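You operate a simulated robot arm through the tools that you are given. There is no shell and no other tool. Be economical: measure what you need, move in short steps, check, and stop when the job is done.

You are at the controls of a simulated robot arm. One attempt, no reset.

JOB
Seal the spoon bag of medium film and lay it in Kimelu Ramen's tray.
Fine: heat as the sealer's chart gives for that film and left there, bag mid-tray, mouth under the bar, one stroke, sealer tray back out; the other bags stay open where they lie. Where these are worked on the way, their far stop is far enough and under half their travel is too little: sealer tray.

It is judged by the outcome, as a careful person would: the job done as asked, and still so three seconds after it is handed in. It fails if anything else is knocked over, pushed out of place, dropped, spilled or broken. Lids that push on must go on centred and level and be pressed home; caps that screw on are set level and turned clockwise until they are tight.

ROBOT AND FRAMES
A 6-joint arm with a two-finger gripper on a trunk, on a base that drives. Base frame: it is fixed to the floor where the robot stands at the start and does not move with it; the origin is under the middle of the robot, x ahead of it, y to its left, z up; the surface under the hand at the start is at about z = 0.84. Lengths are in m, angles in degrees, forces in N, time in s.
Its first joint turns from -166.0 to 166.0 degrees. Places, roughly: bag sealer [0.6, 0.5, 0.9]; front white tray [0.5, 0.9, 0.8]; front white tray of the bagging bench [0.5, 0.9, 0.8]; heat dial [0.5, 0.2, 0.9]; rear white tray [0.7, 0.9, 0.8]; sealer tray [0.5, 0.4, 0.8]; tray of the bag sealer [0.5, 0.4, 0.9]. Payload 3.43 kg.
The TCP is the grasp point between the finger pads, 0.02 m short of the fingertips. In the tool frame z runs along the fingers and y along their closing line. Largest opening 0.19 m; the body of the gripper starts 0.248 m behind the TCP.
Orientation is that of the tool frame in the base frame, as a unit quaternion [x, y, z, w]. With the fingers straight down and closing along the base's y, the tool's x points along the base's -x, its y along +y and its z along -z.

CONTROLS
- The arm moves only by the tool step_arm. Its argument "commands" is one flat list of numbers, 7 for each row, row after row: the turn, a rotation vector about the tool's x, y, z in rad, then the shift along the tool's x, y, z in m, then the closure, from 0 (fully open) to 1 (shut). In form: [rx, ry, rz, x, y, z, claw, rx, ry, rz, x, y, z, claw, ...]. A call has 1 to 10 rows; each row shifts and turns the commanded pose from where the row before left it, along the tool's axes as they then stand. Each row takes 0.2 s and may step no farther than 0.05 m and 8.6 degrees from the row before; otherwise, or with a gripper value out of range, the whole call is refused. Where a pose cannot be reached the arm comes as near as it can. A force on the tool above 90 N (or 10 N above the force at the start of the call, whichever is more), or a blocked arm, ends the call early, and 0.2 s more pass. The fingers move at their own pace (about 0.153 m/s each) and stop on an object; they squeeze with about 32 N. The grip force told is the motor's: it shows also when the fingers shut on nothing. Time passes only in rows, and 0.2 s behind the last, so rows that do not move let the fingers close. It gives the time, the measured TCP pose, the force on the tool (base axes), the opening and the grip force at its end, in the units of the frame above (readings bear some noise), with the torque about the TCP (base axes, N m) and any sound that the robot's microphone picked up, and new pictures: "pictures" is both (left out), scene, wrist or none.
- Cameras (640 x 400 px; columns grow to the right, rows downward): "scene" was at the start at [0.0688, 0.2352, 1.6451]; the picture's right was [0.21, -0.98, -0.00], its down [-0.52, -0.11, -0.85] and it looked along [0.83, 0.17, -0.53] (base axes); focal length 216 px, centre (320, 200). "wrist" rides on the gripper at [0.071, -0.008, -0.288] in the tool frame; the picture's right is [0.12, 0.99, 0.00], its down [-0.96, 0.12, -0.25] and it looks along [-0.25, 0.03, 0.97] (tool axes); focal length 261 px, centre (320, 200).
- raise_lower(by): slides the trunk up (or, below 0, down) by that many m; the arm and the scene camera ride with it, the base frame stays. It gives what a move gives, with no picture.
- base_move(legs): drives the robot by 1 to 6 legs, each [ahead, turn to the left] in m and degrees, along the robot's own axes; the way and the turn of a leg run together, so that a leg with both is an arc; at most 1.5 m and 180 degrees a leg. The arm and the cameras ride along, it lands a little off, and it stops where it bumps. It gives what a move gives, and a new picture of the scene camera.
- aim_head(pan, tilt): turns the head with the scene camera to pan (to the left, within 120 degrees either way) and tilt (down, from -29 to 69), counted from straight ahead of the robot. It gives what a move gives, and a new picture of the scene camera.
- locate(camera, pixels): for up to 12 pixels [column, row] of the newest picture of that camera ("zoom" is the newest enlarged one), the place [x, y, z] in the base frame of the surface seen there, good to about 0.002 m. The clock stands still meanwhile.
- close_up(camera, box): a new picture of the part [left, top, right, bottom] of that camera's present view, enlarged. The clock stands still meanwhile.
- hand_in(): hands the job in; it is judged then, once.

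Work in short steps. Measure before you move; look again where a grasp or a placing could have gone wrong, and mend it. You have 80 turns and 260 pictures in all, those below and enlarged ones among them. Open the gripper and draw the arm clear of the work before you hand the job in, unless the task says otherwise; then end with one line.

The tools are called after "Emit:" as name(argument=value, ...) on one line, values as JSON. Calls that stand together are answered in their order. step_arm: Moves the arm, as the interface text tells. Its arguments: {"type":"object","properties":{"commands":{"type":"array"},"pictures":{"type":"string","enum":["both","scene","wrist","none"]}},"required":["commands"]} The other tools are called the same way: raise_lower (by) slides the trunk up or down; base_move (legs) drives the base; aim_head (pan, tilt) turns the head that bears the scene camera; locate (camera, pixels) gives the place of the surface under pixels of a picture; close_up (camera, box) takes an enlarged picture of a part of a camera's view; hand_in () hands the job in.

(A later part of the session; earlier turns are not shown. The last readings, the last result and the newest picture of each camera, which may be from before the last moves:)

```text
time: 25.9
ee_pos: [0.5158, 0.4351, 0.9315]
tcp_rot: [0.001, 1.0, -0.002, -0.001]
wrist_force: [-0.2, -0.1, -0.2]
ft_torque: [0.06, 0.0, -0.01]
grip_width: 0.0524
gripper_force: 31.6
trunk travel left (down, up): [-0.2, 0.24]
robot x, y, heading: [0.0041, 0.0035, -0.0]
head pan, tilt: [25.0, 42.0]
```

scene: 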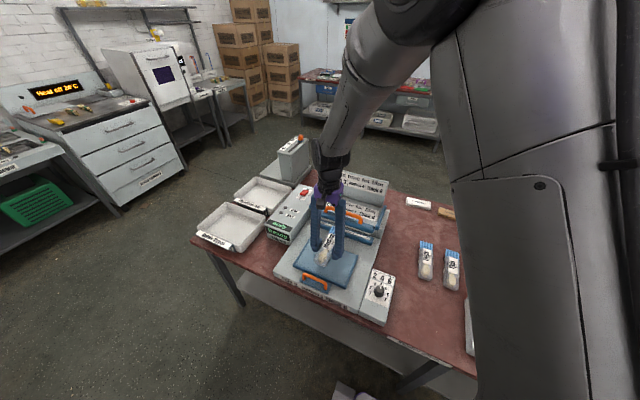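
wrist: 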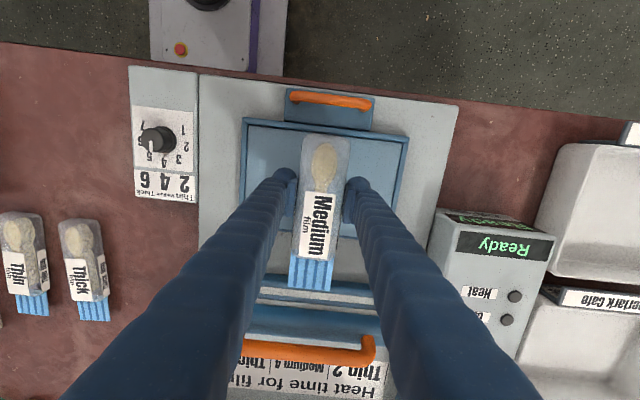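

It hangs above the tray, aligned. I lower 0.053 in small steps.

Emit:
step_arm(commands=[0, 0, 0, 0.002, 0.001, 0.03, 1, 0, 0, 0, 0, 0, 0.015, 1, 0, 0, 0, 0, 0, 0.008, 1, 0, 0, 0, 0, 0, 0, 1], pictures="wrist")

Emit:
locate(camera="wrist", pixels=[[325, 150], [315, 257], [309, 287], [318, 230], [291, 270], [330, 272]])

Emit:
close_up(camera="scene", box=[270, 180, 400, 310])

```text
time: 26.9
ee_pos: [0.5138, 0.4381, 0.8779]
tcp_rot: [0.001, 1.0, -0.001, -0.002]
wrist_force: [2.0, -0.4, 11.2]
ft_torque: [-0.03, 0.8, 0.08]
grip_width: 0.0523
gripper_force: 32.1
trunk travel left (down, up): [-0.2, 0.24]
robot x, y, heading: [-0.0001, 0.0046, 0.3]
head pan, tilt: [25.0, 42.0]
```

wrist: 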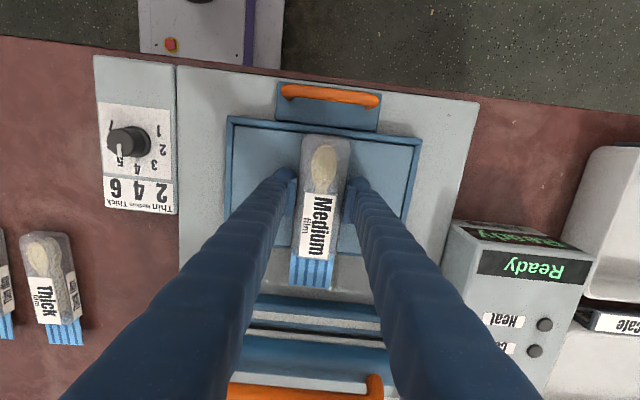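

```text
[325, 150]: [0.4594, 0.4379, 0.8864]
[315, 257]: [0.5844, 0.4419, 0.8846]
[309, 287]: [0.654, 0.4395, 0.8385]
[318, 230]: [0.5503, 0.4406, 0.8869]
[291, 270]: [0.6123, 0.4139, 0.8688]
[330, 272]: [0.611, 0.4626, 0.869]
```

```text
3.08 times, centred on (335, 245) of scene
```

zoom: 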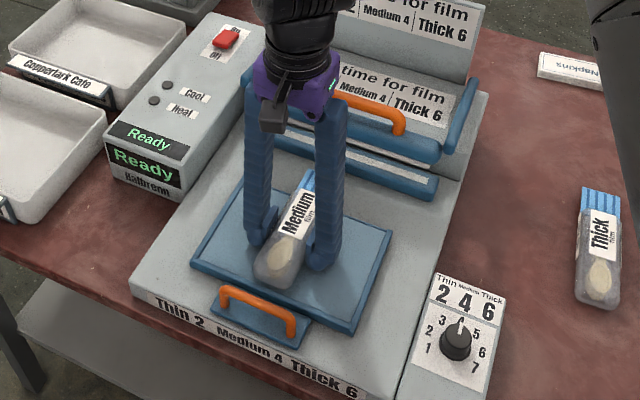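

The bag rests on the tray, aligned (mouth axis y≈0.44). I release and rise.

Emit:
step_arm(commands=[0, 0, 0, 0, -0.001, -0.001, 0.7, 0, 0, 0, 0, 0, 0, 0.6, 0, 0, 0, 0, 0, 0, 0.5, 0, 0, 0, 0, 0, -0.04, 0.5, 0, 0, 0, 0, 0, -0.05, 0.5, 0, 0, 0, 0, 0, -0.05, 0.5, 0, 0, 0, 0, 0, 0, 0.5], pictures="wrist")

Emit:
close_up(camera="wrist", box=[220, 90, 440, 300])

Emit:
close_up(camera="scene", box=[270, 180, 400, 310])

```text
time: 28.5
ee_pos: [0.5107, 0.4361, 1.0158]
tcp_rot: [0.001, 1.0, -0.001, -0.003]
wrist_force: [0.3, 0.8, 0.8]
ft_torque: [0.02, 0.0, -0.01]
grip_width: 0.0952
gripper_force: 0.1
trunk travel left (down, up): [-0.2, 0.24]
robot x, y, heading: [0.0004, 0.0051, 0.1]
head pan, tilt: [25.0, 42.0]
```

wrist: 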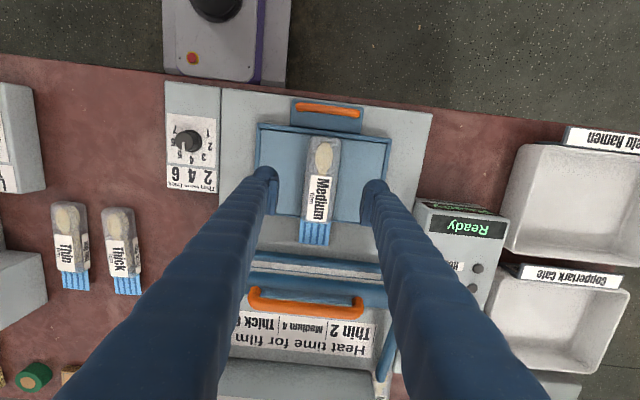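

```text
1.90 times, centred on (330, 195) of wrist
```

zoom: 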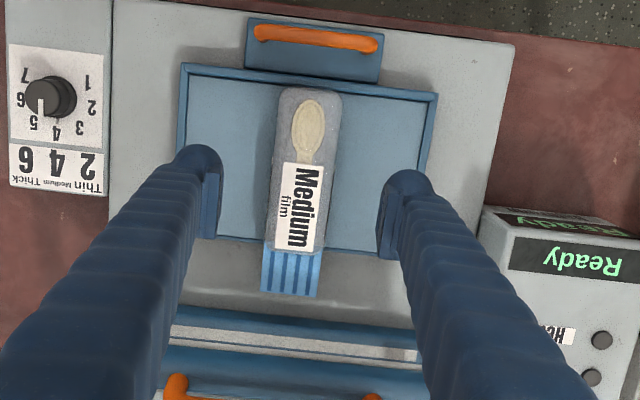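

```text
3.08 times, centred on (335, 245) of scene
```

zoom: 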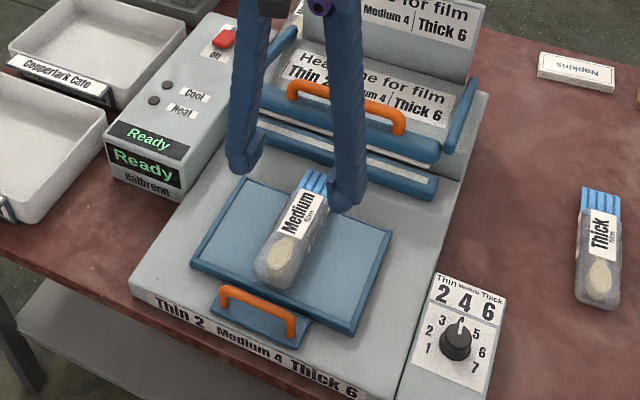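

The bag lies mid-tray with its mouth past the far edge. I measure the jaw, the bar handle and the tray handle.

Emit:
locate(camera="wrist", pixels=[[328, 106], [297, 104], [360, 112], [328, 115], [328, 128], [315, 232], [312, 246], [320, 222], [325, 260], [322, 274], [310, 300], [310, 290]])

Emit:
locate(camera="zoom", pixels=[[310, 180], [408, 172], [433, 178], [360, 145], [330, 80], [295, 82], [402, 126], [345, 99], [255, 290], [222, 292], [292, 322], [255, 315]])

```text
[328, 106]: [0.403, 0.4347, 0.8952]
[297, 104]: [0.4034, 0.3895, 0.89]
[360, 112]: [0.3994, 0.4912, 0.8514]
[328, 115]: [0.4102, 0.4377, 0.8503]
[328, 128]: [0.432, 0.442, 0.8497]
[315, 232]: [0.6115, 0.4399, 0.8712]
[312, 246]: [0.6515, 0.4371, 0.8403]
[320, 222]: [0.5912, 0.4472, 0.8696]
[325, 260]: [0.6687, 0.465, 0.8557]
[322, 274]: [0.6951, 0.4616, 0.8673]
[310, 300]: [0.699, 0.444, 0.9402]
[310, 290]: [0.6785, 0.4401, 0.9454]
```

```text
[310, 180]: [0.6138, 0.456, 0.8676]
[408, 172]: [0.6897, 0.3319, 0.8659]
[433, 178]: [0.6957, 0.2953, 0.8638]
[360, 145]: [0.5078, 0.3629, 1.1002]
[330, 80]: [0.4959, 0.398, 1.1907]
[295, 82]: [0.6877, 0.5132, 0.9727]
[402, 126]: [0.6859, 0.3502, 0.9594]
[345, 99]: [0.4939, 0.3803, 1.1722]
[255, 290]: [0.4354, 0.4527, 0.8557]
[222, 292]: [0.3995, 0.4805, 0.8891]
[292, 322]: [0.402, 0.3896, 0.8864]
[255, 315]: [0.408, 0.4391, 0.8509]
```

Handle bar: x 0.403, y 0.39–0.49, z 0.895. The gap to the bag is about 32 mm, so I'll straddle the bar with the gripper turned 90°.

Emit:
step_arm(commands=[0, 0, 0.149, 0, 0, 0, 0.7, 0, 0, 0.149, 0, 0, 0, 0.79, 0, 0, 0.149, 0, 0, 0, 0.79, 0, 0, 0.149, 0, 0, 0, 0.79, 0, 0, 0.149, 0, 0, 0, 0.79, 0, 0, 0.149, 0, 0, 0, 0.79, 0, 0, 0.149, 0, 0, 0, 0.79, 0, 0, 0.149, 0, 0, 0, 0.79, 0, 0, 0.149, 0, 0, 0, 0.79, 0, 0, 0.149, 0, 0, 0, 0.79], pictures="none")

Emit:
step_arm(commands=[0, 0, 0.0808, 0, 0, 0, 0.79, 0, 0, 0, 0.0006, -0.04, 0, 0.79, 0, 0, 0, 0.0006, -0.04, 0, 0.79, 0, 0, 0, 0.0006, -0.0377, 0, 0.79, 0, 0, 0, 0, 0, 0.03, 0.79, 0, 0, 0, 0, 0, 0.03, 0.79, 0, 0, 0, 0, 0, 0, 0.79], pictures="both")

Emit:
close_up(camera="wrist", box=[240, 110, 440, 270])

```text
time: 30.7
ee_pos: [0.5125, 0.4376, 1.0179]
tcp_rot: [0.68, 0.733, -0.002, -0.001]
wrist_force: [0.2, -0.9, 0.5]
ft_torque: [-0.01, 0.01, 0.01]
grip_width: 0.0399
gripper_force: 0.0
trunk travel left (down, up): [-0.2, 0.24]
robot x, y, heading: [-0.0012, 0.0095, 0.0]
head pan, tilt: [25.0, 42.0]
```

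```text
time: 32.3
ee_pos: [0.3941, 0.4396, 0.9599]
tcp_rot: [0.707, 0.707, -0.001, -0.001]
wrist_force: [0.1, 0.3, 0.1]
ft_torque: [-0.05, -0.03, 0.0]
grip_width: 0.0398
gripper_force: 0.1
trunk travel left (down, up): [-0.2, 0.24]
robot x, y, heading: [0.002, 0.0085, 0.1]
head pan, tilt: [25.0, 42.0]
```

scene: 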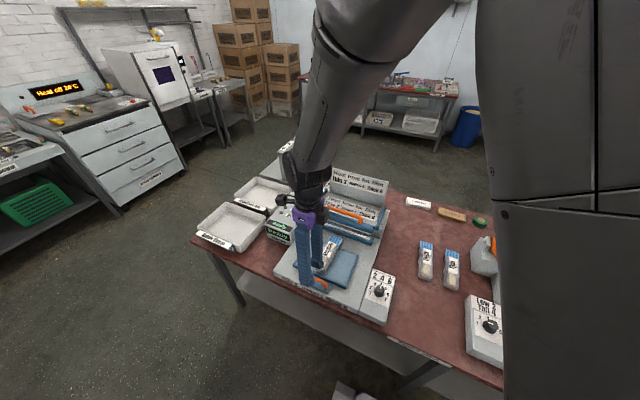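
wrist: 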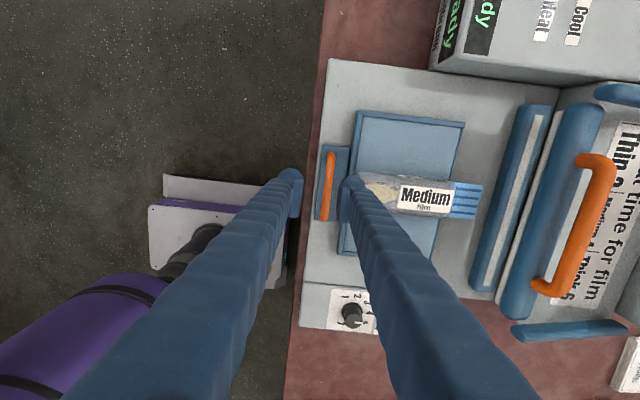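

```text
2.50 times, centred on (340, 190) of wrist
```

zoom: 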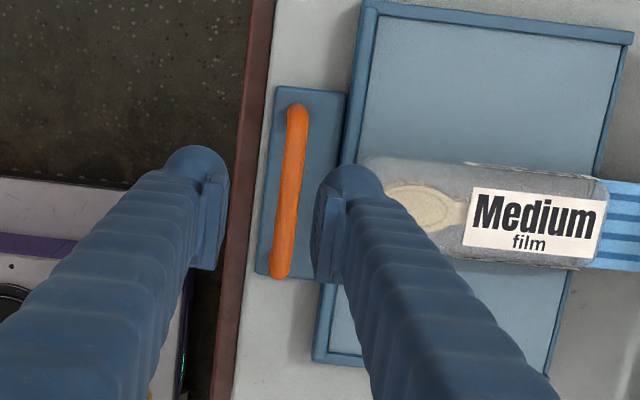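

Straddling looks right, but I verify the handle and bag end positions before descending.

Emit:
locate(camera="zoom", pixels=[[290, 180], [282, 180], [302, 180], [297, 112], [280, 268], [330, 140], [362, 162], [375, 160], [268, 200]])

```text
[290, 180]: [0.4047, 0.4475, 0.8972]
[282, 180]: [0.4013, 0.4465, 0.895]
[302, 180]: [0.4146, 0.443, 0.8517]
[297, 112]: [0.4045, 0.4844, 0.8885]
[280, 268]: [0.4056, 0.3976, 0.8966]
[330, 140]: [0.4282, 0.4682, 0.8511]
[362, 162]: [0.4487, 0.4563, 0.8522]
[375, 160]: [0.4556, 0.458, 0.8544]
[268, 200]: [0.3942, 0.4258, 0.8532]
```

Bar centre x 0.405, bag end about 0.444. I nudge +2 mm and descend 0.075 around the bar, then close.

Emit:
step_arm(commands=[0, 0, 0, 0.003, 0.002, 0.025, 0.79, 0, 0, 0, 0, 0, 0.025, 0.79, 0, 0, 0, 0, 0, 0.025, 0.79, 0, 0, 0, 0, 0, 0, 0.79, 0, 0, 0, 0, 0.004, 0, 0.87, 0, 0, 0, 0, 0.004, 0, 0.95, 0, 0, 0, 0, 0, 0, 0.95], pictures="both")

Emit:
close_up(camera="wrist", box=[240, 110, 440, 270])

```text
time: 33.1
ee_pos: [0.4002, 0.4453, 0.8918]
tcp_rot: [0.708, 0.706, 0.002, 0.0]
wrist_force: [-0.4, 0.2, -0.9]
ft_torque: [0.05, -0.08, -0.02]
grip_width: 0.0399
gripper_force: 0.1
trunk travel left (down, up): [-0.2, 0.24]
robot x, y, heading: [-0.0016, 0.0047, 0.1]
head pan, tilt: [25.0, 42.0]
stopped in row 4: the force on the tool passed its limit at 95 N (the readings are from after the stop); the commanded pose is now the measured one
```

scene: 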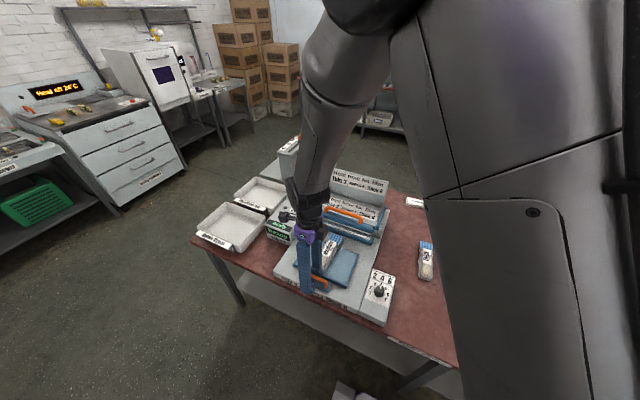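
wrist: 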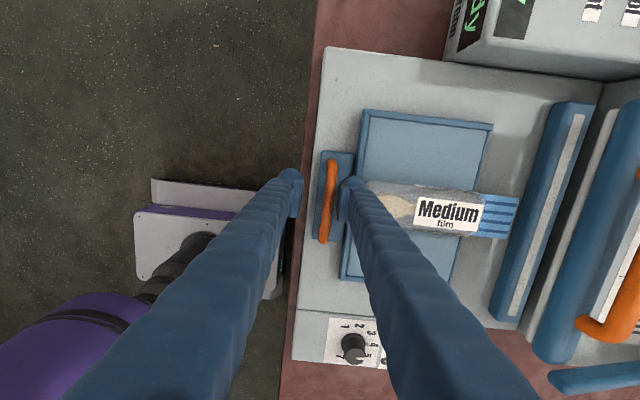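

```text
2.50 times, centred on (340, 190) of wrist
```

zoom: 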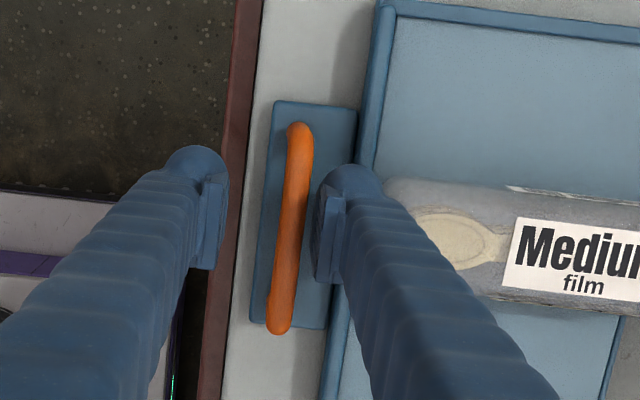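

A 95 N contact stopped the descent; now it is force-free at z 0.892. I check whether the bag or tray moved.

Emit:
locate(camera="wrist", pixels=[[390, 188], [445, 215], [495, 208], [481, 196], [478, 234], [517, 198], [513, 238], [363, 112], [345, 278], [328, 165], [333, 200], [492, 125]])

Emit:
close_up(camera="scene", box=[270, 200, 390, 310])

Emit:
locate(camera="zoom", pixels=[[262, 240], [300, 240], [254, 320], [270, 290]])

```text
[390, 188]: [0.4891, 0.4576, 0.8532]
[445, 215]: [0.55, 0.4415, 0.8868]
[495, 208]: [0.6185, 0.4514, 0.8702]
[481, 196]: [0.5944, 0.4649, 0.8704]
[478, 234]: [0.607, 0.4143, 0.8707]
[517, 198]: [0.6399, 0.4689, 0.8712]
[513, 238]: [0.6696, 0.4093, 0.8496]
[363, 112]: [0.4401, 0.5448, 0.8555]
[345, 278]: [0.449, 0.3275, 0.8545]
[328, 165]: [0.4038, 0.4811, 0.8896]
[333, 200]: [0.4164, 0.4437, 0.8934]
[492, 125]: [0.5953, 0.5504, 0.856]
```

```text
3.64 times, centred on (330, 255) of scene
```

zoom: 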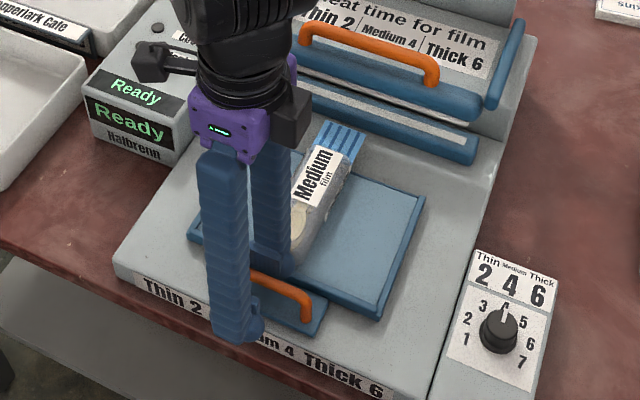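

```text
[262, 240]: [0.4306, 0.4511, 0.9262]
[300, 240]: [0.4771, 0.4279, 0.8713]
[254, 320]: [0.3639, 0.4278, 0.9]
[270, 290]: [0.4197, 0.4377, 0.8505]
```

The bag may have been nudged. I raise clear and move back to see it.

Emit:
step_arm(commands=[0, 0, 0, 0, 0, -0.04, 0.79, 0, 0, 0, 0, 0, -0.04, 0.79, 0, 0, 0, 0, 0, -0.04, 0.79, 0, 0, 0, 0, 0, 0, 0.79], pictures="wrist")

Emit:
close_up(camera="wrist", box=[300, 100, 460, 260])

Emit:
close_up(camera="scene", box=[270, 200, 390, 310])

```text
time: 34.1
ee_pos: [0.4014, 0.4386, 1.0029]
tcp_rot: [0.711, 0.703, -0.003, 0.0]
wrist_force: [-0.2, 0.1, 0.0]
ft_torque: [0.04, -0.05, 0.02]
grip_width: 0.0399
gripper_force: 0.1
trunk travel left (down, up): [-0.2, 0.24]
robot x, y, heading: [0.0014, 0.0035, -0.3]
head pan, tilt: [25.0, 42.0]
```

wrist: 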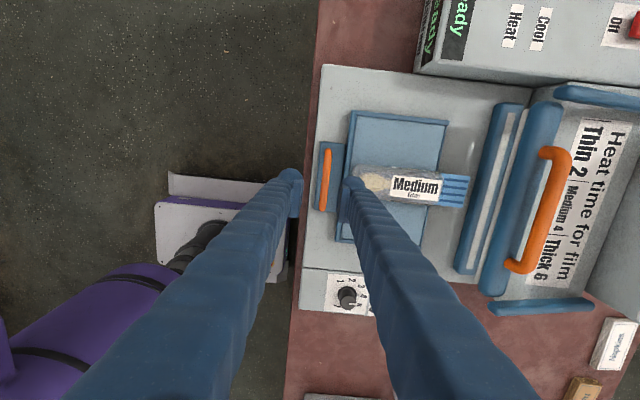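

```text
2.50 times, centred on (380, 180) of wrist
```

zoom: 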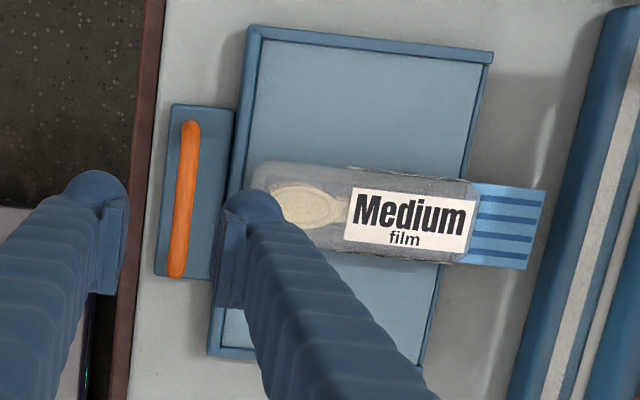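

```text
3.64 times, centred on (330, 255) of scene
```

zoom: 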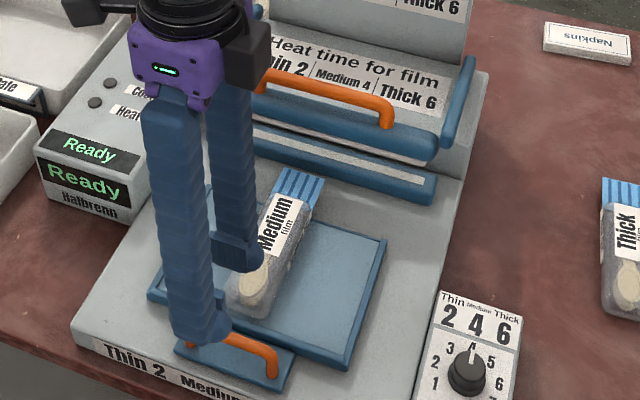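

The bag still sits square on the tray. I measure its ends in a zoom.

Emit:
close_up(camera="wrist", box=[300, 100, 480, 260])

Emit:
locate(camera="zoom", pixels=[[266, 178], [255, 180], [275, 170], [480, 208], [535, 222], [480, 185], [475, 250], [420, 215], [300, 175], [170, 190], [187, 190], [390, 165]])

```text
2.50 times, centred on (390, 180) of wrist
```

zoom: 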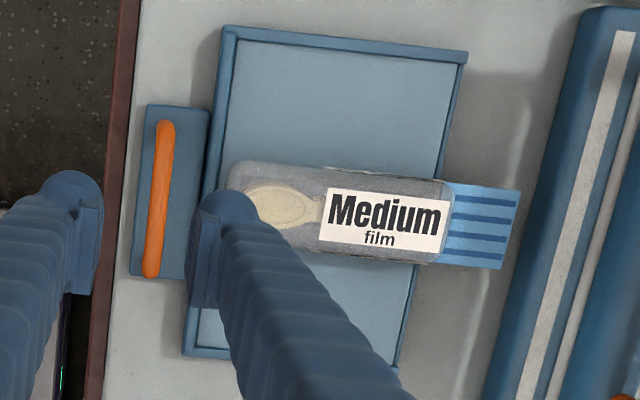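

```text
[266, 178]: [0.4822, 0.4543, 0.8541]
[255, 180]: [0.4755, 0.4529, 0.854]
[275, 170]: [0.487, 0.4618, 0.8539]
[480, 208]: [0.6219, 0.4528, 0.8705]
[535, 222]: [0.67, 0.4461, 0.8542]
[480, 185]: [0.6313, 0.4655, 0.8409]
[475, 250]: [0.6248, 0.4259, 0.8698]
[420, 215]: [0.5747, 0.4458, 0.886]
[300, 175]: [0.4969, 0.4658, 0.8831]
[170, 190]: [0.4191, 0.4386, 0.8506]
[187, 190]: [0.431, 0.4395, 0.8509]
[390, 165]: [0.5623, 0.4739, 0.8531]
```

I refine the flap corners and label centre.

Emit:
locate(camera="zoom", pixels=[[513, 194], [498, 263], [506, 230], [457, 195], [446, 255], [390, 215], [300, 205], [250, 190], [242, 176], [262, 170], [330, 195], [325, 235]])

```text
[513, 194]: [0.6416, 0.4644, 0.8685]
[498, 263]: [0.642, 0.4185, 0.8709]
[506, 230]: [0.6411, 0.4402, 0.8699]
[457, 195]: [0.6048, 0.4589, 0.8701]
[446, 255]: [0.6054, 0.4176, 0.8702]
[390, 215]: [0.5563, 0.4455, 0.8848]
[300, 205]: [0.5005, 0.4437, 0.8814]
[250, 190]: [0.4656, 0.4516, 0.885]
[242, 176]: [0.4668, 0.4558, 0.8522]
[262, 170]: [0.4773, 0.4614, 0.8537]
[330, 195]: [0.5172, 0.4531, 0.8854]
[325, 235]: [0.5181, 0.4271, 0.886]
```

The bag slid about 9 mm forward, freeing the handle gap (bag end about 0.45). I descend again around the bar with TCP x 0.395, slowly, watching the force.

Emit:
step_arm(commands=[0, 0, 0, 0.004, -0.0065, 0.03, 0.8, 0, 0, 0, 0, 0, 0.03, 0.8, 0, 0, 0, 0, 0, 0.03, 0.8, 0, 0, 0, 0, 0, 0.012, 0.8, 0, 0, 0, 0, 0, 0.012, 0.8, 0, 0, 0, 0, 0, 0, 0.8], pictures="both")

Emit:
close_up(camera="wrist", box=[240, 110, 440, 270])

```text
time: 35.5
ee_pos: [0.3939, 0.4487, 0.8984]
tcp_rot: [0.707, 0.707, 0.001, -0.001]
wrist_force: [0.0, 0.6, 0.3]
ft_torque: [-0.02, -0.02, -0.01]
grip_width: 0.0378
gripper_force: 0.0
trunk travel left (down, up): [-0.2, 0.24]
robot x, y, heading: [0.0012, 0.0027, 0.0]
head pan, tilt: [25.0, 42.0]
```

scene: 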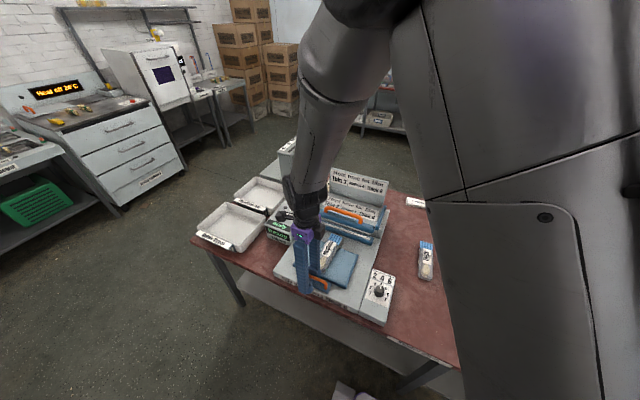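
wrist: 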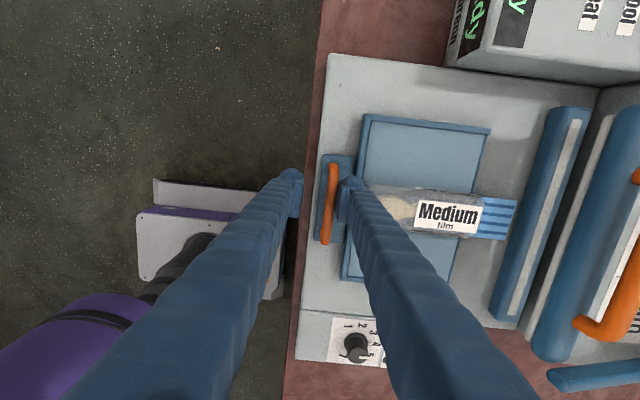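

```text
2.50 times, centred on (340, 190) of wrist
```

zoom: 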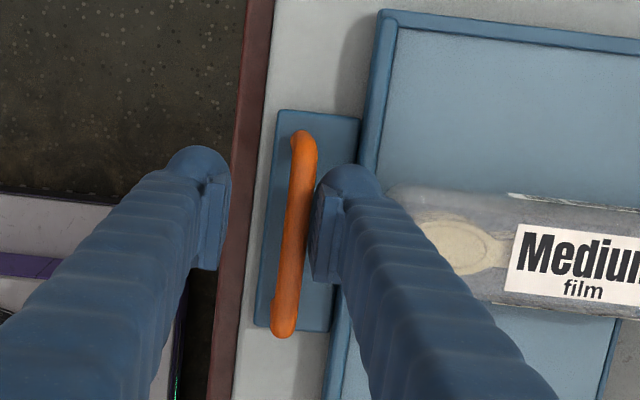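

No contact, but z reads 0.898. I step down a little more to see how it responds.

Emit:
step_arm(commands=[0, 0, 0, 0, 0, 0, 0.8, 0, 0, 0, 0, 0, 0.005, 0.8, 0, 0, 0, 0, 0, 0, 0.8], pictures="none")

```text
time: 36.3
ee_pos: [0.394, 0.4488, 0.8934]
tcp_rot: [0.708, 0.706, 0.003, -0.001]
wrist_force: [-0.2, -0.2, 0.5]
ft_torque: [-0.01, 0.01, 0.01]
grip_width: 0.0382
gripper_force: 0.0
trunk travel left (down, up): [-0.2, 0.24]
robot x, y, heading: [-0.0009, 0.0038, -0.2]
head pan, tilt: [25.0, 42.0]
```

Response is normal. I centre on the bar while closing, then push the tray 0.04 m in.

Emit:
step_arm(commands=[0, 0, 0, 0, 0.004, 0.004, 0.84, 0, 0, 0, 0, 0.004, 0, 0.88, 0, 0, 0, 0, 0.003, 0, 0.92, 0, 0, 0, 0, 0, 0, 0.92, 0, 0, 0, 0, 0.01, 0, 0.92, 0, 0, 0, 0, 0.015, 0, 0.92, 0, 0, 0, 0, 0.015, 0, 0.92, 0, 0, 0, 0, 0, 0, 0.92], pictures="both")

Emit:
close_up(camera="scene", box=[270, 180, 400, 310])

```text
time: 38.1
ee_pos: [0.4447, 0.4492, 0.8894]
tcp_rot: [0.707, 0.707, 0.002, -0.001]
wrist_force: [-0.5, -0.3, -0.3]
ft_torque: [0.0, -0.02, -0.03]
grip_width: 0.0151
gripper_force: 0.0
trunk travel left (down, up): [-0.2, 0.24]
robot x, y, heading: [0.0011, 0.0016, -0.3]
head pan, tilt: [25.0, 42.0]
```

scene: 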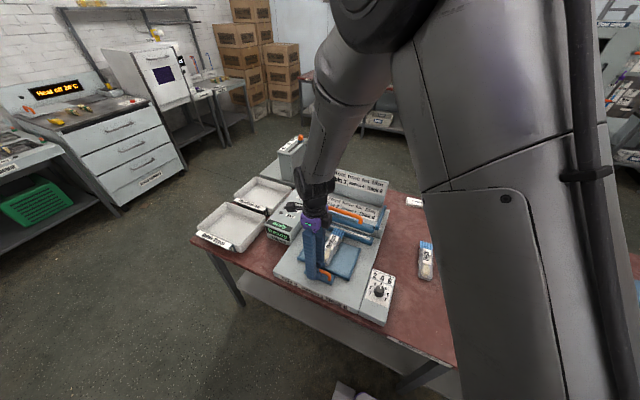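
wrist: 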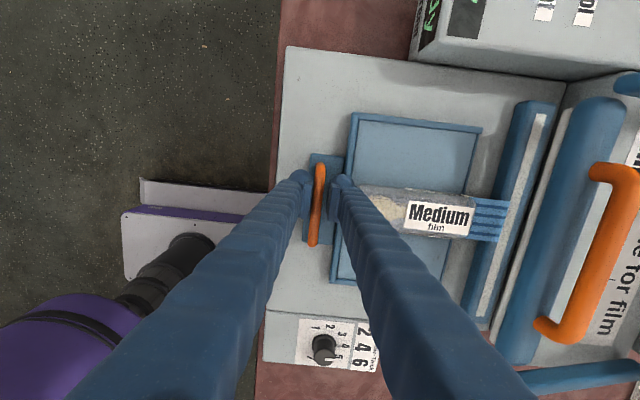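

```text
3.08 times, centred on (335, 245) of scene
```

zoom: 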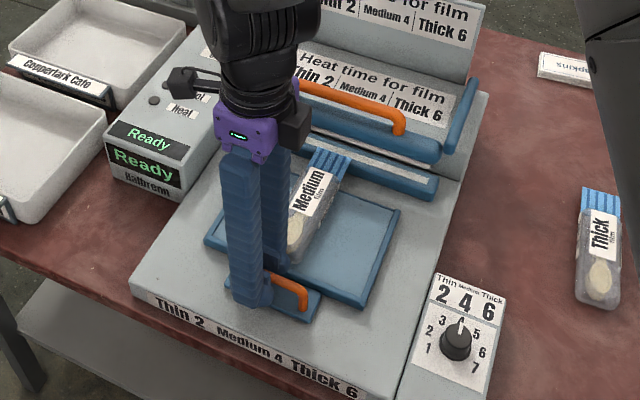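

The tray follows with the bag, the flap just reaching the jaw. I push on 0.03 more.

Emit:
step_arm(commands=[0, 0, 0, 0, 0.01, 0, 0.92, 0, 0, 0, 0, 0.01, 0, 0.92, 0, 0, 0, 0, 0.008, 0, 0.92, 0, 0, 0, 0, 0, 0, 0.92], pictures="wrist")

Emit:
close_up(camera="wrist", box=[290, 90, 530, 290])

```text
time: 39.1
ee_pos: [0.4729, 0.4476, 0.8899]
tcp_rot: [0.708, 0.706, 0.002, -0.001]
wrist_force: [-1.0, 0.2, 0.8]
ft_torque: [-0.01, 0.0, -0.02]
grip_width: 0.0155
gripper_force: 0.4
trunk travel left (down, up): [-0.2, 0.24]
robot x, y, heading: [0.0053, 0.0053, 0.0]
head pan, tilt: [25.0, 42.0]
```

wrist: 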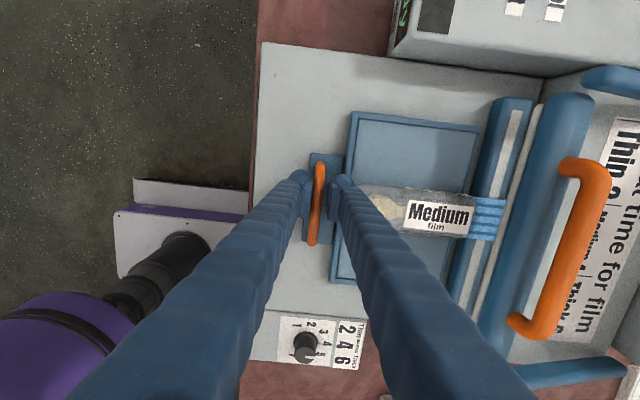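

```text
2.00 times, centred on (410, 190) of wrist
```

zoom: 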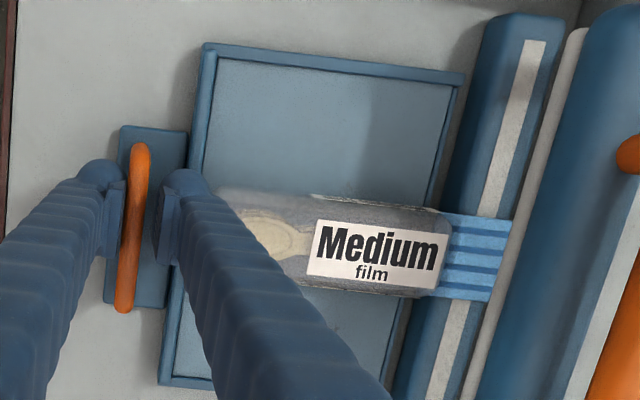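

The flap now lies over the jaw's strip. I push gently to find the far stop.

Emit:
step_arm(commands=[0, 0, 0, 0, 0.004, 0, 0.92, 0, 0, 0, 0, 0.004, 0, 0.92, 0, 0, 0, 0, 0, 0, 0.92], pictures="wrist")

Emit:
close_up(camera="wrist", box=[290, 90, 530, 290])

Emit:
locate(camera="zoom", pixels=[[205, 50], [460, 78], [505, 225], [488, 295], [450, 218], [440, 290], [380, 255], [560, 40], [510, 30]])

```text
time: 39.9
ee_pos: [0.4804, 0.4489, 0.8894]
tcp_rot: [0.708, 0.707, 0.001, -0.001]
wrist_force: [-12.0, 2.2, 2.0]
ft_torque: [0.05, 0.0, 0.05]
grip_width: 0.0184
gripper_force: 3.6
trunk travel left (down, up): [-0.2, 0.24]
robot x, y, heading: [0.0012, 0.0061, 0.1]
head pan, tilt: [25.0, 42.0]
```

wrist: 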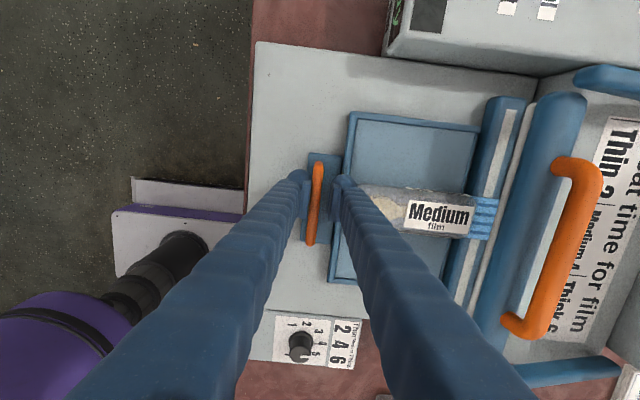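

```text
2.00 times, centred on (410, 190) of wrist
```

zoom: 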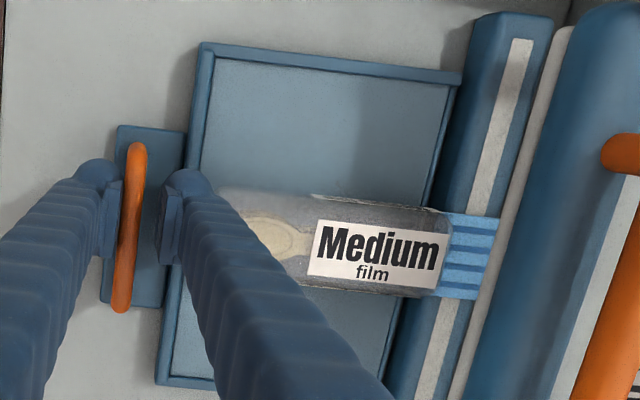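

```text
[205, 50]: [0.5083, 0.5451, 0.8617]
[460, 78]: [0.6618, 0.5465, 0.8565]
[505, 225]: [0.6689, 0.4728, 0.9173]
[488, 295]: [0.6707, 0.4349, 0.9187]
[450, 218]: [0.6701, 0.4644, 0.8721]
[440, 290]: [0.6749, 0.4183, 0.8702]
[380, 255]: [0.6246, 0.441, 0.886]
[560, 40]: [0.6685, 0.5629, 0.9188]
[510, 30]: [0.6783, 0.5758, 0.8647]
```

It hit resistance of 12 N with the tray edge at the jaw. I push 5 mm further to confirm a firm stop.

Emit:
step_arm(commands=[0, 0, 0, 0, 0.003, 0, 0.92, 0, 0, 0, 0, 0.002, 0, 0.92, 0, 0, 0, 0, 0, 0, 0.92], pictures="wrist")

Emit:
close_up(camera="wrist", box=[400, 90, 520, 290])

Emit:
close_up(camera="scene", box=[270, 180, 400, 310])

```text
time: 40.7
ee_pos: [0.4798, 0.4481, 0.8899]
tcp_rot: [0.708, 0.706, 0.0, 0.0]
wrist_force: [-48.4, 10.1, -6.5]
ft_torque: [-0.07, -0.12, 0.22]
grip_width: 0.0198
gripper_force: 3.6
trunk travel left (down, up): [-0.2, 0.24]
robot x, y, heading: [-0.0003, 0.0077, 0.2]
head pan, tilt: [25.0, 42.0]
```

wrist: 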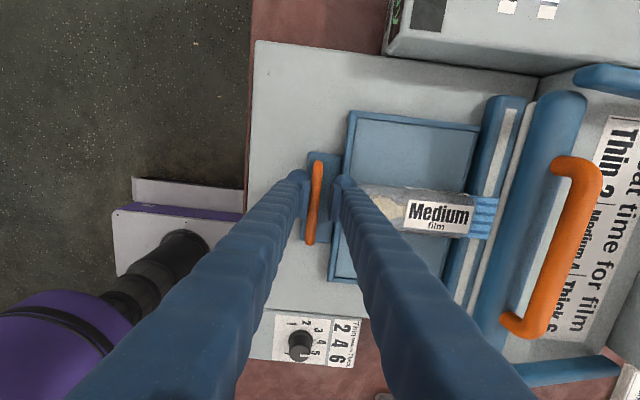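

```text
2.00 times, centred on (460, 190) of wrist
```

zoom: 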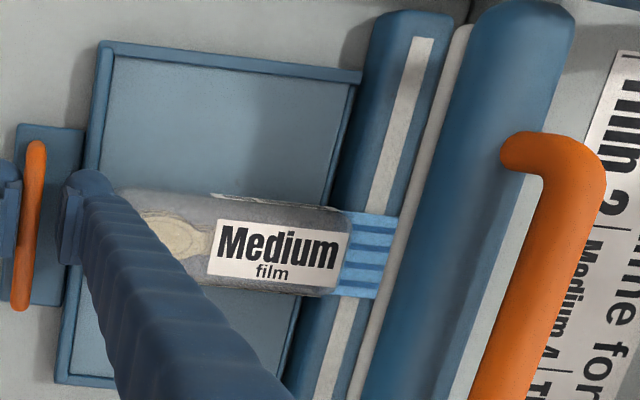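

```text
3.08 times, centred on (335, 245) of scene
```

zoom: 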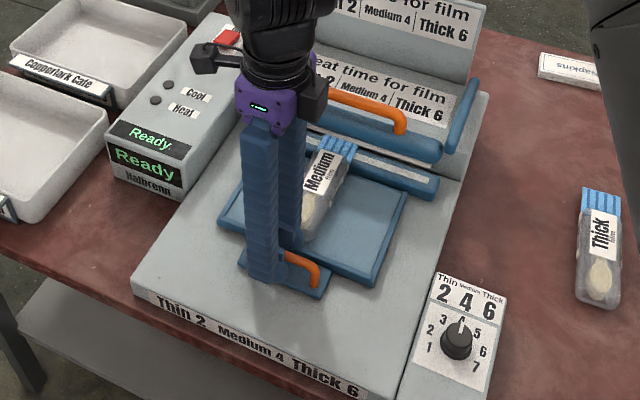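

The tray is firmly at its far stop. I release and rise; then I'll slide the bag back about 9 mm so it is truly mid-tray with its mouth under the bar's centre.

Emit:
step_arm(commands=[0, 0, 0, 0, -0.005, 0, 0.9, 0, 0, 0, 0, 0, 0, 0.88, 0, 0, 0, 0, 0, -0.03, 0.88, 0, 0, 0, 0, 0, -0.04, 0.88, 0, 0, 0, 0, 0, -0.04, 0.88, 0, 0, -0.149, 0, 0, 0, 0.6, 0, 0, -0.149, 0, 0, 0, 0.5, 0, 0, -0.149, 0, 0, 0, 0.5, 0, 0, -0.149, 0, 0, 0, 0.5, 0, 0, -0.149, 0, 0, 0, 0.5], pictures="none")

Emit:
step_arm(commands=[0, 0, -0.149, 0, 0, 0, 0.5, 0, 0, -0.149, 0, 0, 0, 0.5, 0, 0, -0.149, 0, 0, 0, 0.5, 0, 0, -0.149, 0, 0, 0, 0.5, 0, 0, -0.149, 0, 0, 0, 0.5, 0, 0, -0.0808, -0.02, 0, 0, 0.5, 0, 0, 0, -0.04, -0.004, 0, 0.5, 0, 0, 0, -0.04, 0, 0, 0.5, 0, 0, 0, 0, 0, 0, 0.5], pictures="wrist")

Emit:
close_up(camera="wrist", box=[220, 90, 440, 300])

```text
time: 42.9
ee_pos: [0.4813, 0.4477, 1.0006]
tcp_rot: [0.401, 0.916, 0.002, 0.001]
wrist_force: [0.8, 0.2, -0.4]
ft_torque: [0.01, 0.03, -0.01]
grip_width: 0.095
gripper_force: 0.1
trunk travel left (down, up): [-0.2, 0.24]
robot x, y, heading: [-0.001, 0.0034, -0.1]
head pan, tilt: [25.0, 42.0]
```

```text
time: 44.9
ee_pos: [0.58, 0.4449, 0.9998]
tcp_rot: [0.0, 1.0, 0.003, 0.0]
wrist_force: [-0.7, 0.6, 0.3]
ft_torque: [0.0, 0.03, 0.01]
grip_width: 0.0951
gripper_force: 0.2
trunk travel left (down, up): [-0.2, 0.24]
robot x, y, heading: [0.0013, 0.0065, -0.1]
head pan, tilt: [25.0, 42.0]
```

wrist: 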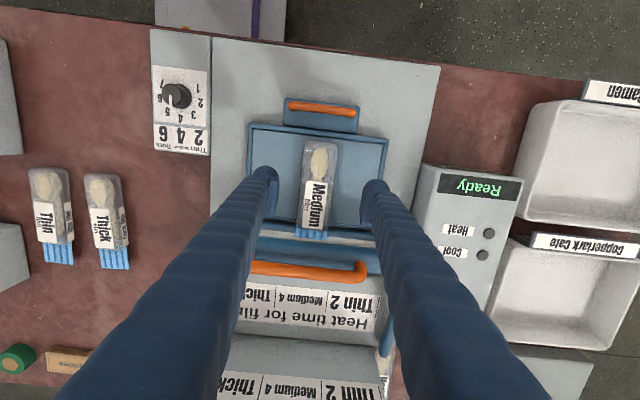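

```text
1.90 times, centred on (330, 195) of wrist
```

zoom: 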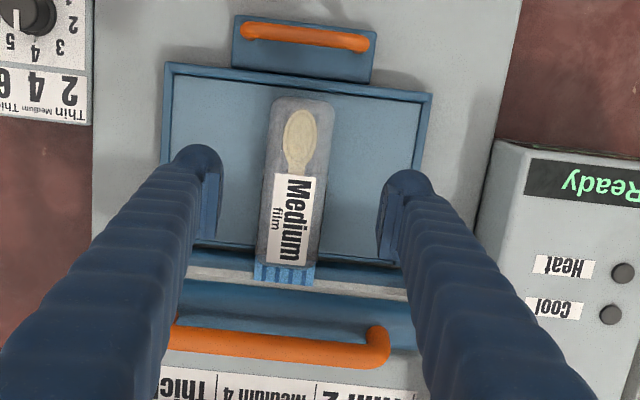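

I grip the bag body gently, lift 3 mm, slide it back 9 mm and 3 mm right, then set it down.

Emit:
step_arm(commands=[0, 0, 0, 0, -0.004, 0.04, 0.5, 0, 0, 0, 0, 0, 0.04, 0.5, 0, 0, 0, 0, 0, 0.038, 0.5, 0, 0, 0, 0, 0, 0, 0.5, 0, 0, 0, 0, 0, 0, 1, 0, 0, 0, 0, 0, 0, 1, 0, 0, 0, 0, 0, 0, 1], pictures="none")

Emit:
step_arm(commands=[0, 0, 0, 0, 0, -0.003, 1, 0, 0, 0, 0.009, -0.003, 0, 1, 0, 0, 0, 0, 0, 0.003, 1, 0, 0, 0, 0, 0, 0, 1], pictures="wrist")

```text
time: 46.5
ee_pos: [0.5794, 0.438, 0.8815]
tcp_rot: [0.001, 1.0, 0.003, 0.0]
wrist_force: [-1.8, 1.6, 3.5]
ft_torque: [0.03, 0.01, 0.09]
grip_width: 0.0521
gripper_force: 31.7
trunk travel left (down, up): [-0.2, 0.24]
robot x, y, heading: [0.0, 0.006, -0.0]
head pan, tilt: [25.0, 42.0]
```

```text
time: 47.5
ee_pos: [0.5714, 0.4361, 0.8822]
tcp_rot: [0.001, 1.0, 0.003, 0.001]
wrist_force: [0.9, -0.7, -0.8]
ft_torque: [0.02, -0.06, -0.02]
grip_width: 0.0521
gripper_force: 32.1
trunk travel left (down, up): [-0.2, 0.24]
robot x, y, heading: [-0.0025, 0.0052, 0.0]
head pan, tilt: [25.0, 42.0]
```

wrist: 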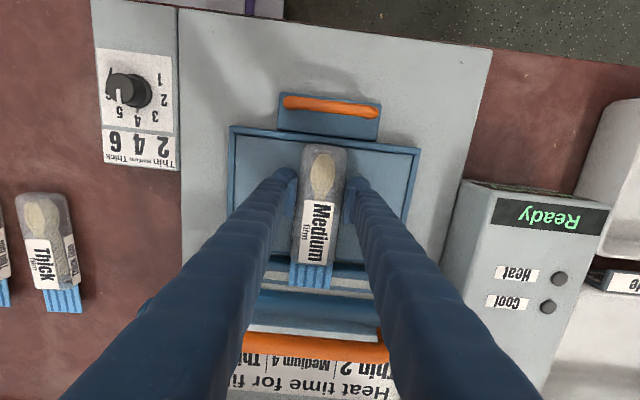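

Now I open, rise, and check the bag's place.

Emit:
step_arm(commands=[0, 0, 0, 0, 0, 0, 0.7, 0, 0, 0, 0, 0, 0, 0.6, 0, 0, 0, 0, 0, 0, 0.55, 0, 0, 0, 0, 0, -0.04, 0.55, 0, 0, 0, 0, 0, -0.05, 0.55, 0, 0, 0, 0, 0, -0.05, 0.55, 0, 0, 0, 0, 0, 0, 0.55], pictures="wrist")

Emit:
close_up(camera="wrist", box=[220, 90, 440, 300])

Emit:
locate(camera="zoom", pixels=[[300, 115], [290, 270], [258, 262], [315, 270], [290, 60], [282, 240], [290, 220], [310, 25], [260, 345], [320, 90], [360, 352], [420, 280]])

```text
time: 49.1
ee_pos: [0.5707, 0.4359, 1.021]
tcp_rot: [0.001, 1.0, 0.003, 0.001]
wrist_force: [0.0, 0.8, 0.3]
ft_torque: [0.06, -0.01, 0.0]
grip_width: 0.0857
gripper_force: 0.0
trunk travel left (down, up): [-0.2, 0.24]
robot x, y, heading: [0.0007, 0.0056, -0.0]
head pan, tilt: [25.0, 42.0]
```

wrist: 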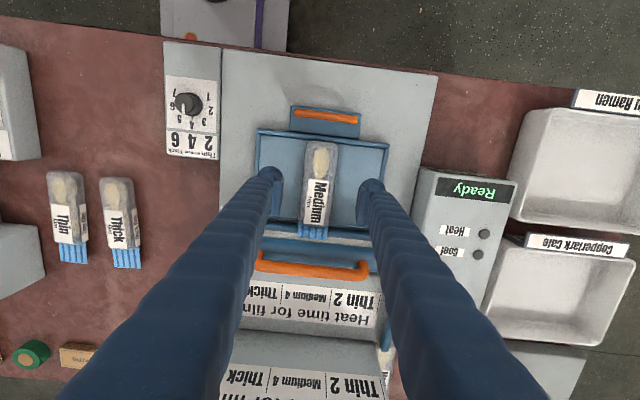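

```text
1.90 times, centred on (330, 195) of wrist
```

zoom: 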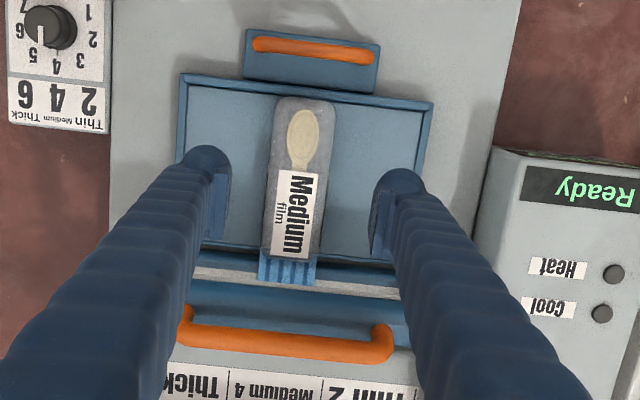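

```text
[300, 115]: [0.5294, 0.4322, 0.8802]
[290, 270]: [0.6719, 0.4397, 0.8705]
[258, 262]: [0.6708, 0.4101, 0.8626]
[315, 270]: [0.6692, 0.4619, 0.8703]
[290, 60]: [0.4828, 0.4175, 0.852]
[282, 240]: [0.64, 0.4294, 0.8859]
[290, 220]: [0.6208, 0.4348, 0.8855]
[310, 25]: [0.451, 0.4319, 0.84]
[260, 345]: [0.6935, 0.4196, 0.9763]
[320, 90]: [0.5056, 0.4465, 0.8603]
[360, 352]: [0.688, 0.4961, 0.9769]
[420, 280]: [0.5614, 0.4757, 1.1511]
```

The bag is mid-tray with the flap over the jaw. Next I bring closed fingers above the middle of the bar's handle (0.690, 0.436, 0.977).

Emit:
step_arm(commands=[0, 0, 0, 0, 0, -0.02, 0.8, 0, 0, 0, -0.03, 0, 0, 1, 0, 0, 0, -0.045, 0, 0, 1, 0, 0, 0, -0.044, 0, 0, 1, 0, 0, 0, 0, 0, 0.025, 1, 0, 0, 0, 0, 0, 0, 1], pictures="both")

Emit:
close_up(camera="scene", box=[260, 170, 400, 290])

Emit:
close_up(camera="wrist", box=[220, 90, 440, 300])

```text
time: 50.5
ee_pos: [0.6887, 0.4337, 1.0175]
tcp_rot: [0.001, 1.0, 0.002, 0.001]
wrist_force: [-0.5, 1.1, 0.1]
ft_torque: [-0.13, -0.06, -0.04]
grip_width: 0.0001
gripper_force: 32.0
trunk travel left (down, up): [-0.2, 0.24]
robot x, y, heading: [-0.0023, 0.0044, -0.2]
head pan, tilt: [25.0, 42.0]
```

scene: 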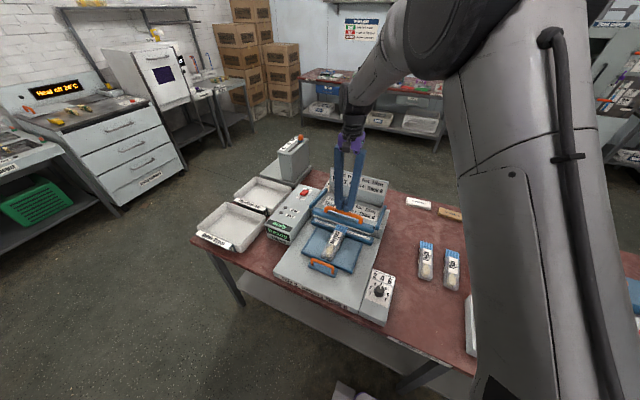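
wrist: 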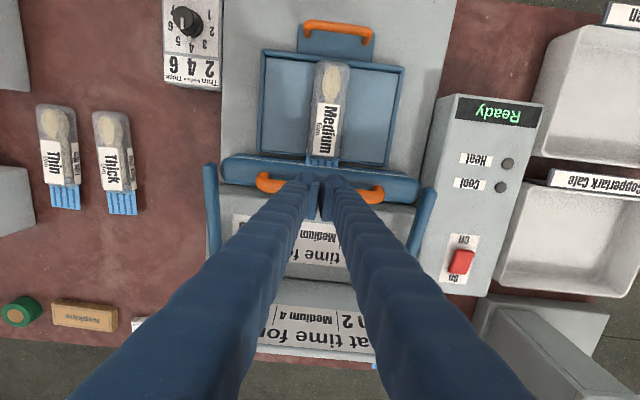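

```text
3.33 times, centred on (330, 230) of scene
```

zoom: 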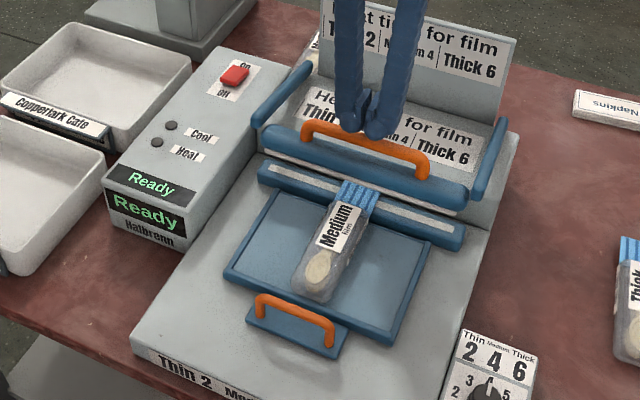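

```text
1.90 times, centred on (330, 195) of wrist
```

zoom: 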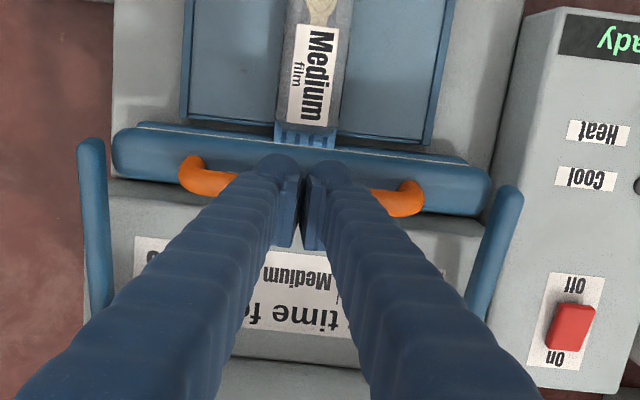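

Fingers sit over the handle's middle. I press down in one continuous stroke: about 20 mm to contact, then toward the jaw.

Emit:
step_arm(commands=[0, 0, 0, -0.001, 0, 0.015, 1, 0, 0, 0, 0, 0, 0.01, 1, 0, 0, 0, 0, 0, 0.01, 1, 0, 0, 0, 0, 0, 0.01, 1, 0, 0, 0, 0, 0, 0.01, 1, 0, 0, 0, 0, 0, 0.008, 1], pictures="both")

Emit:
close_up(camera="scene", box=[260, 170, 400, 290])

```text
time: 51.9
ee_pos: [0.692, 0.4347, 0.9611]
tcp_rot: [0.001, 1.0, 0.006, 0.005]
wrist_force: [-2.3, -1.8, 61.7]
ft_torque: [-0.36, 0.47, 0.03]
grip_width: 0.0062
gripper_force: 34.6
trunk travel left (down, up): [-0.2, 0.24]
robot x, y, heading: [-0.0039, 0.0064, 0.0]
head pan, tilt: [25.0, 42.0]
```

scene: 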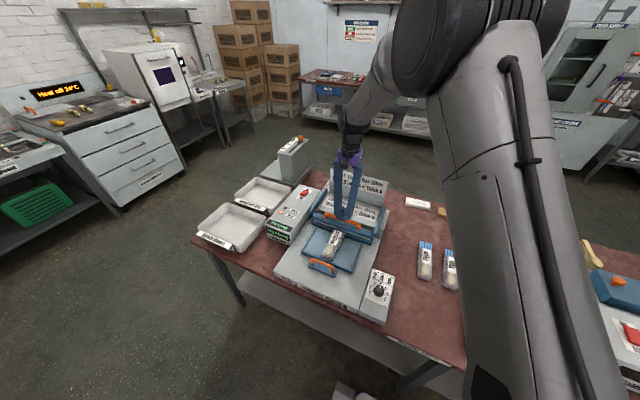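
wrist: 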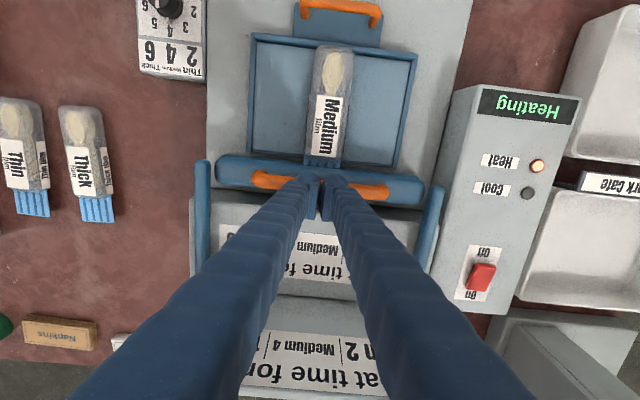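

```text
3.33 times, centred on (330, 230) of scene
```

zoom: 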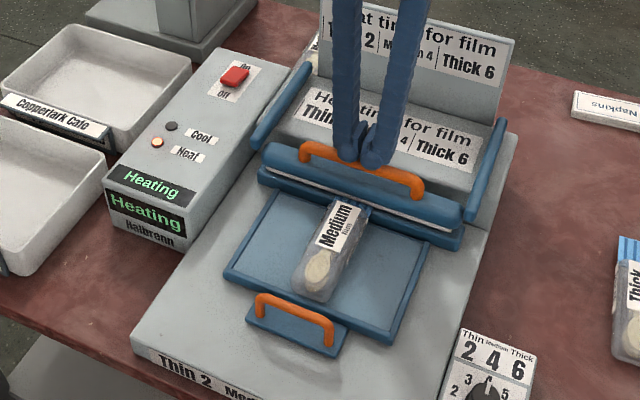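

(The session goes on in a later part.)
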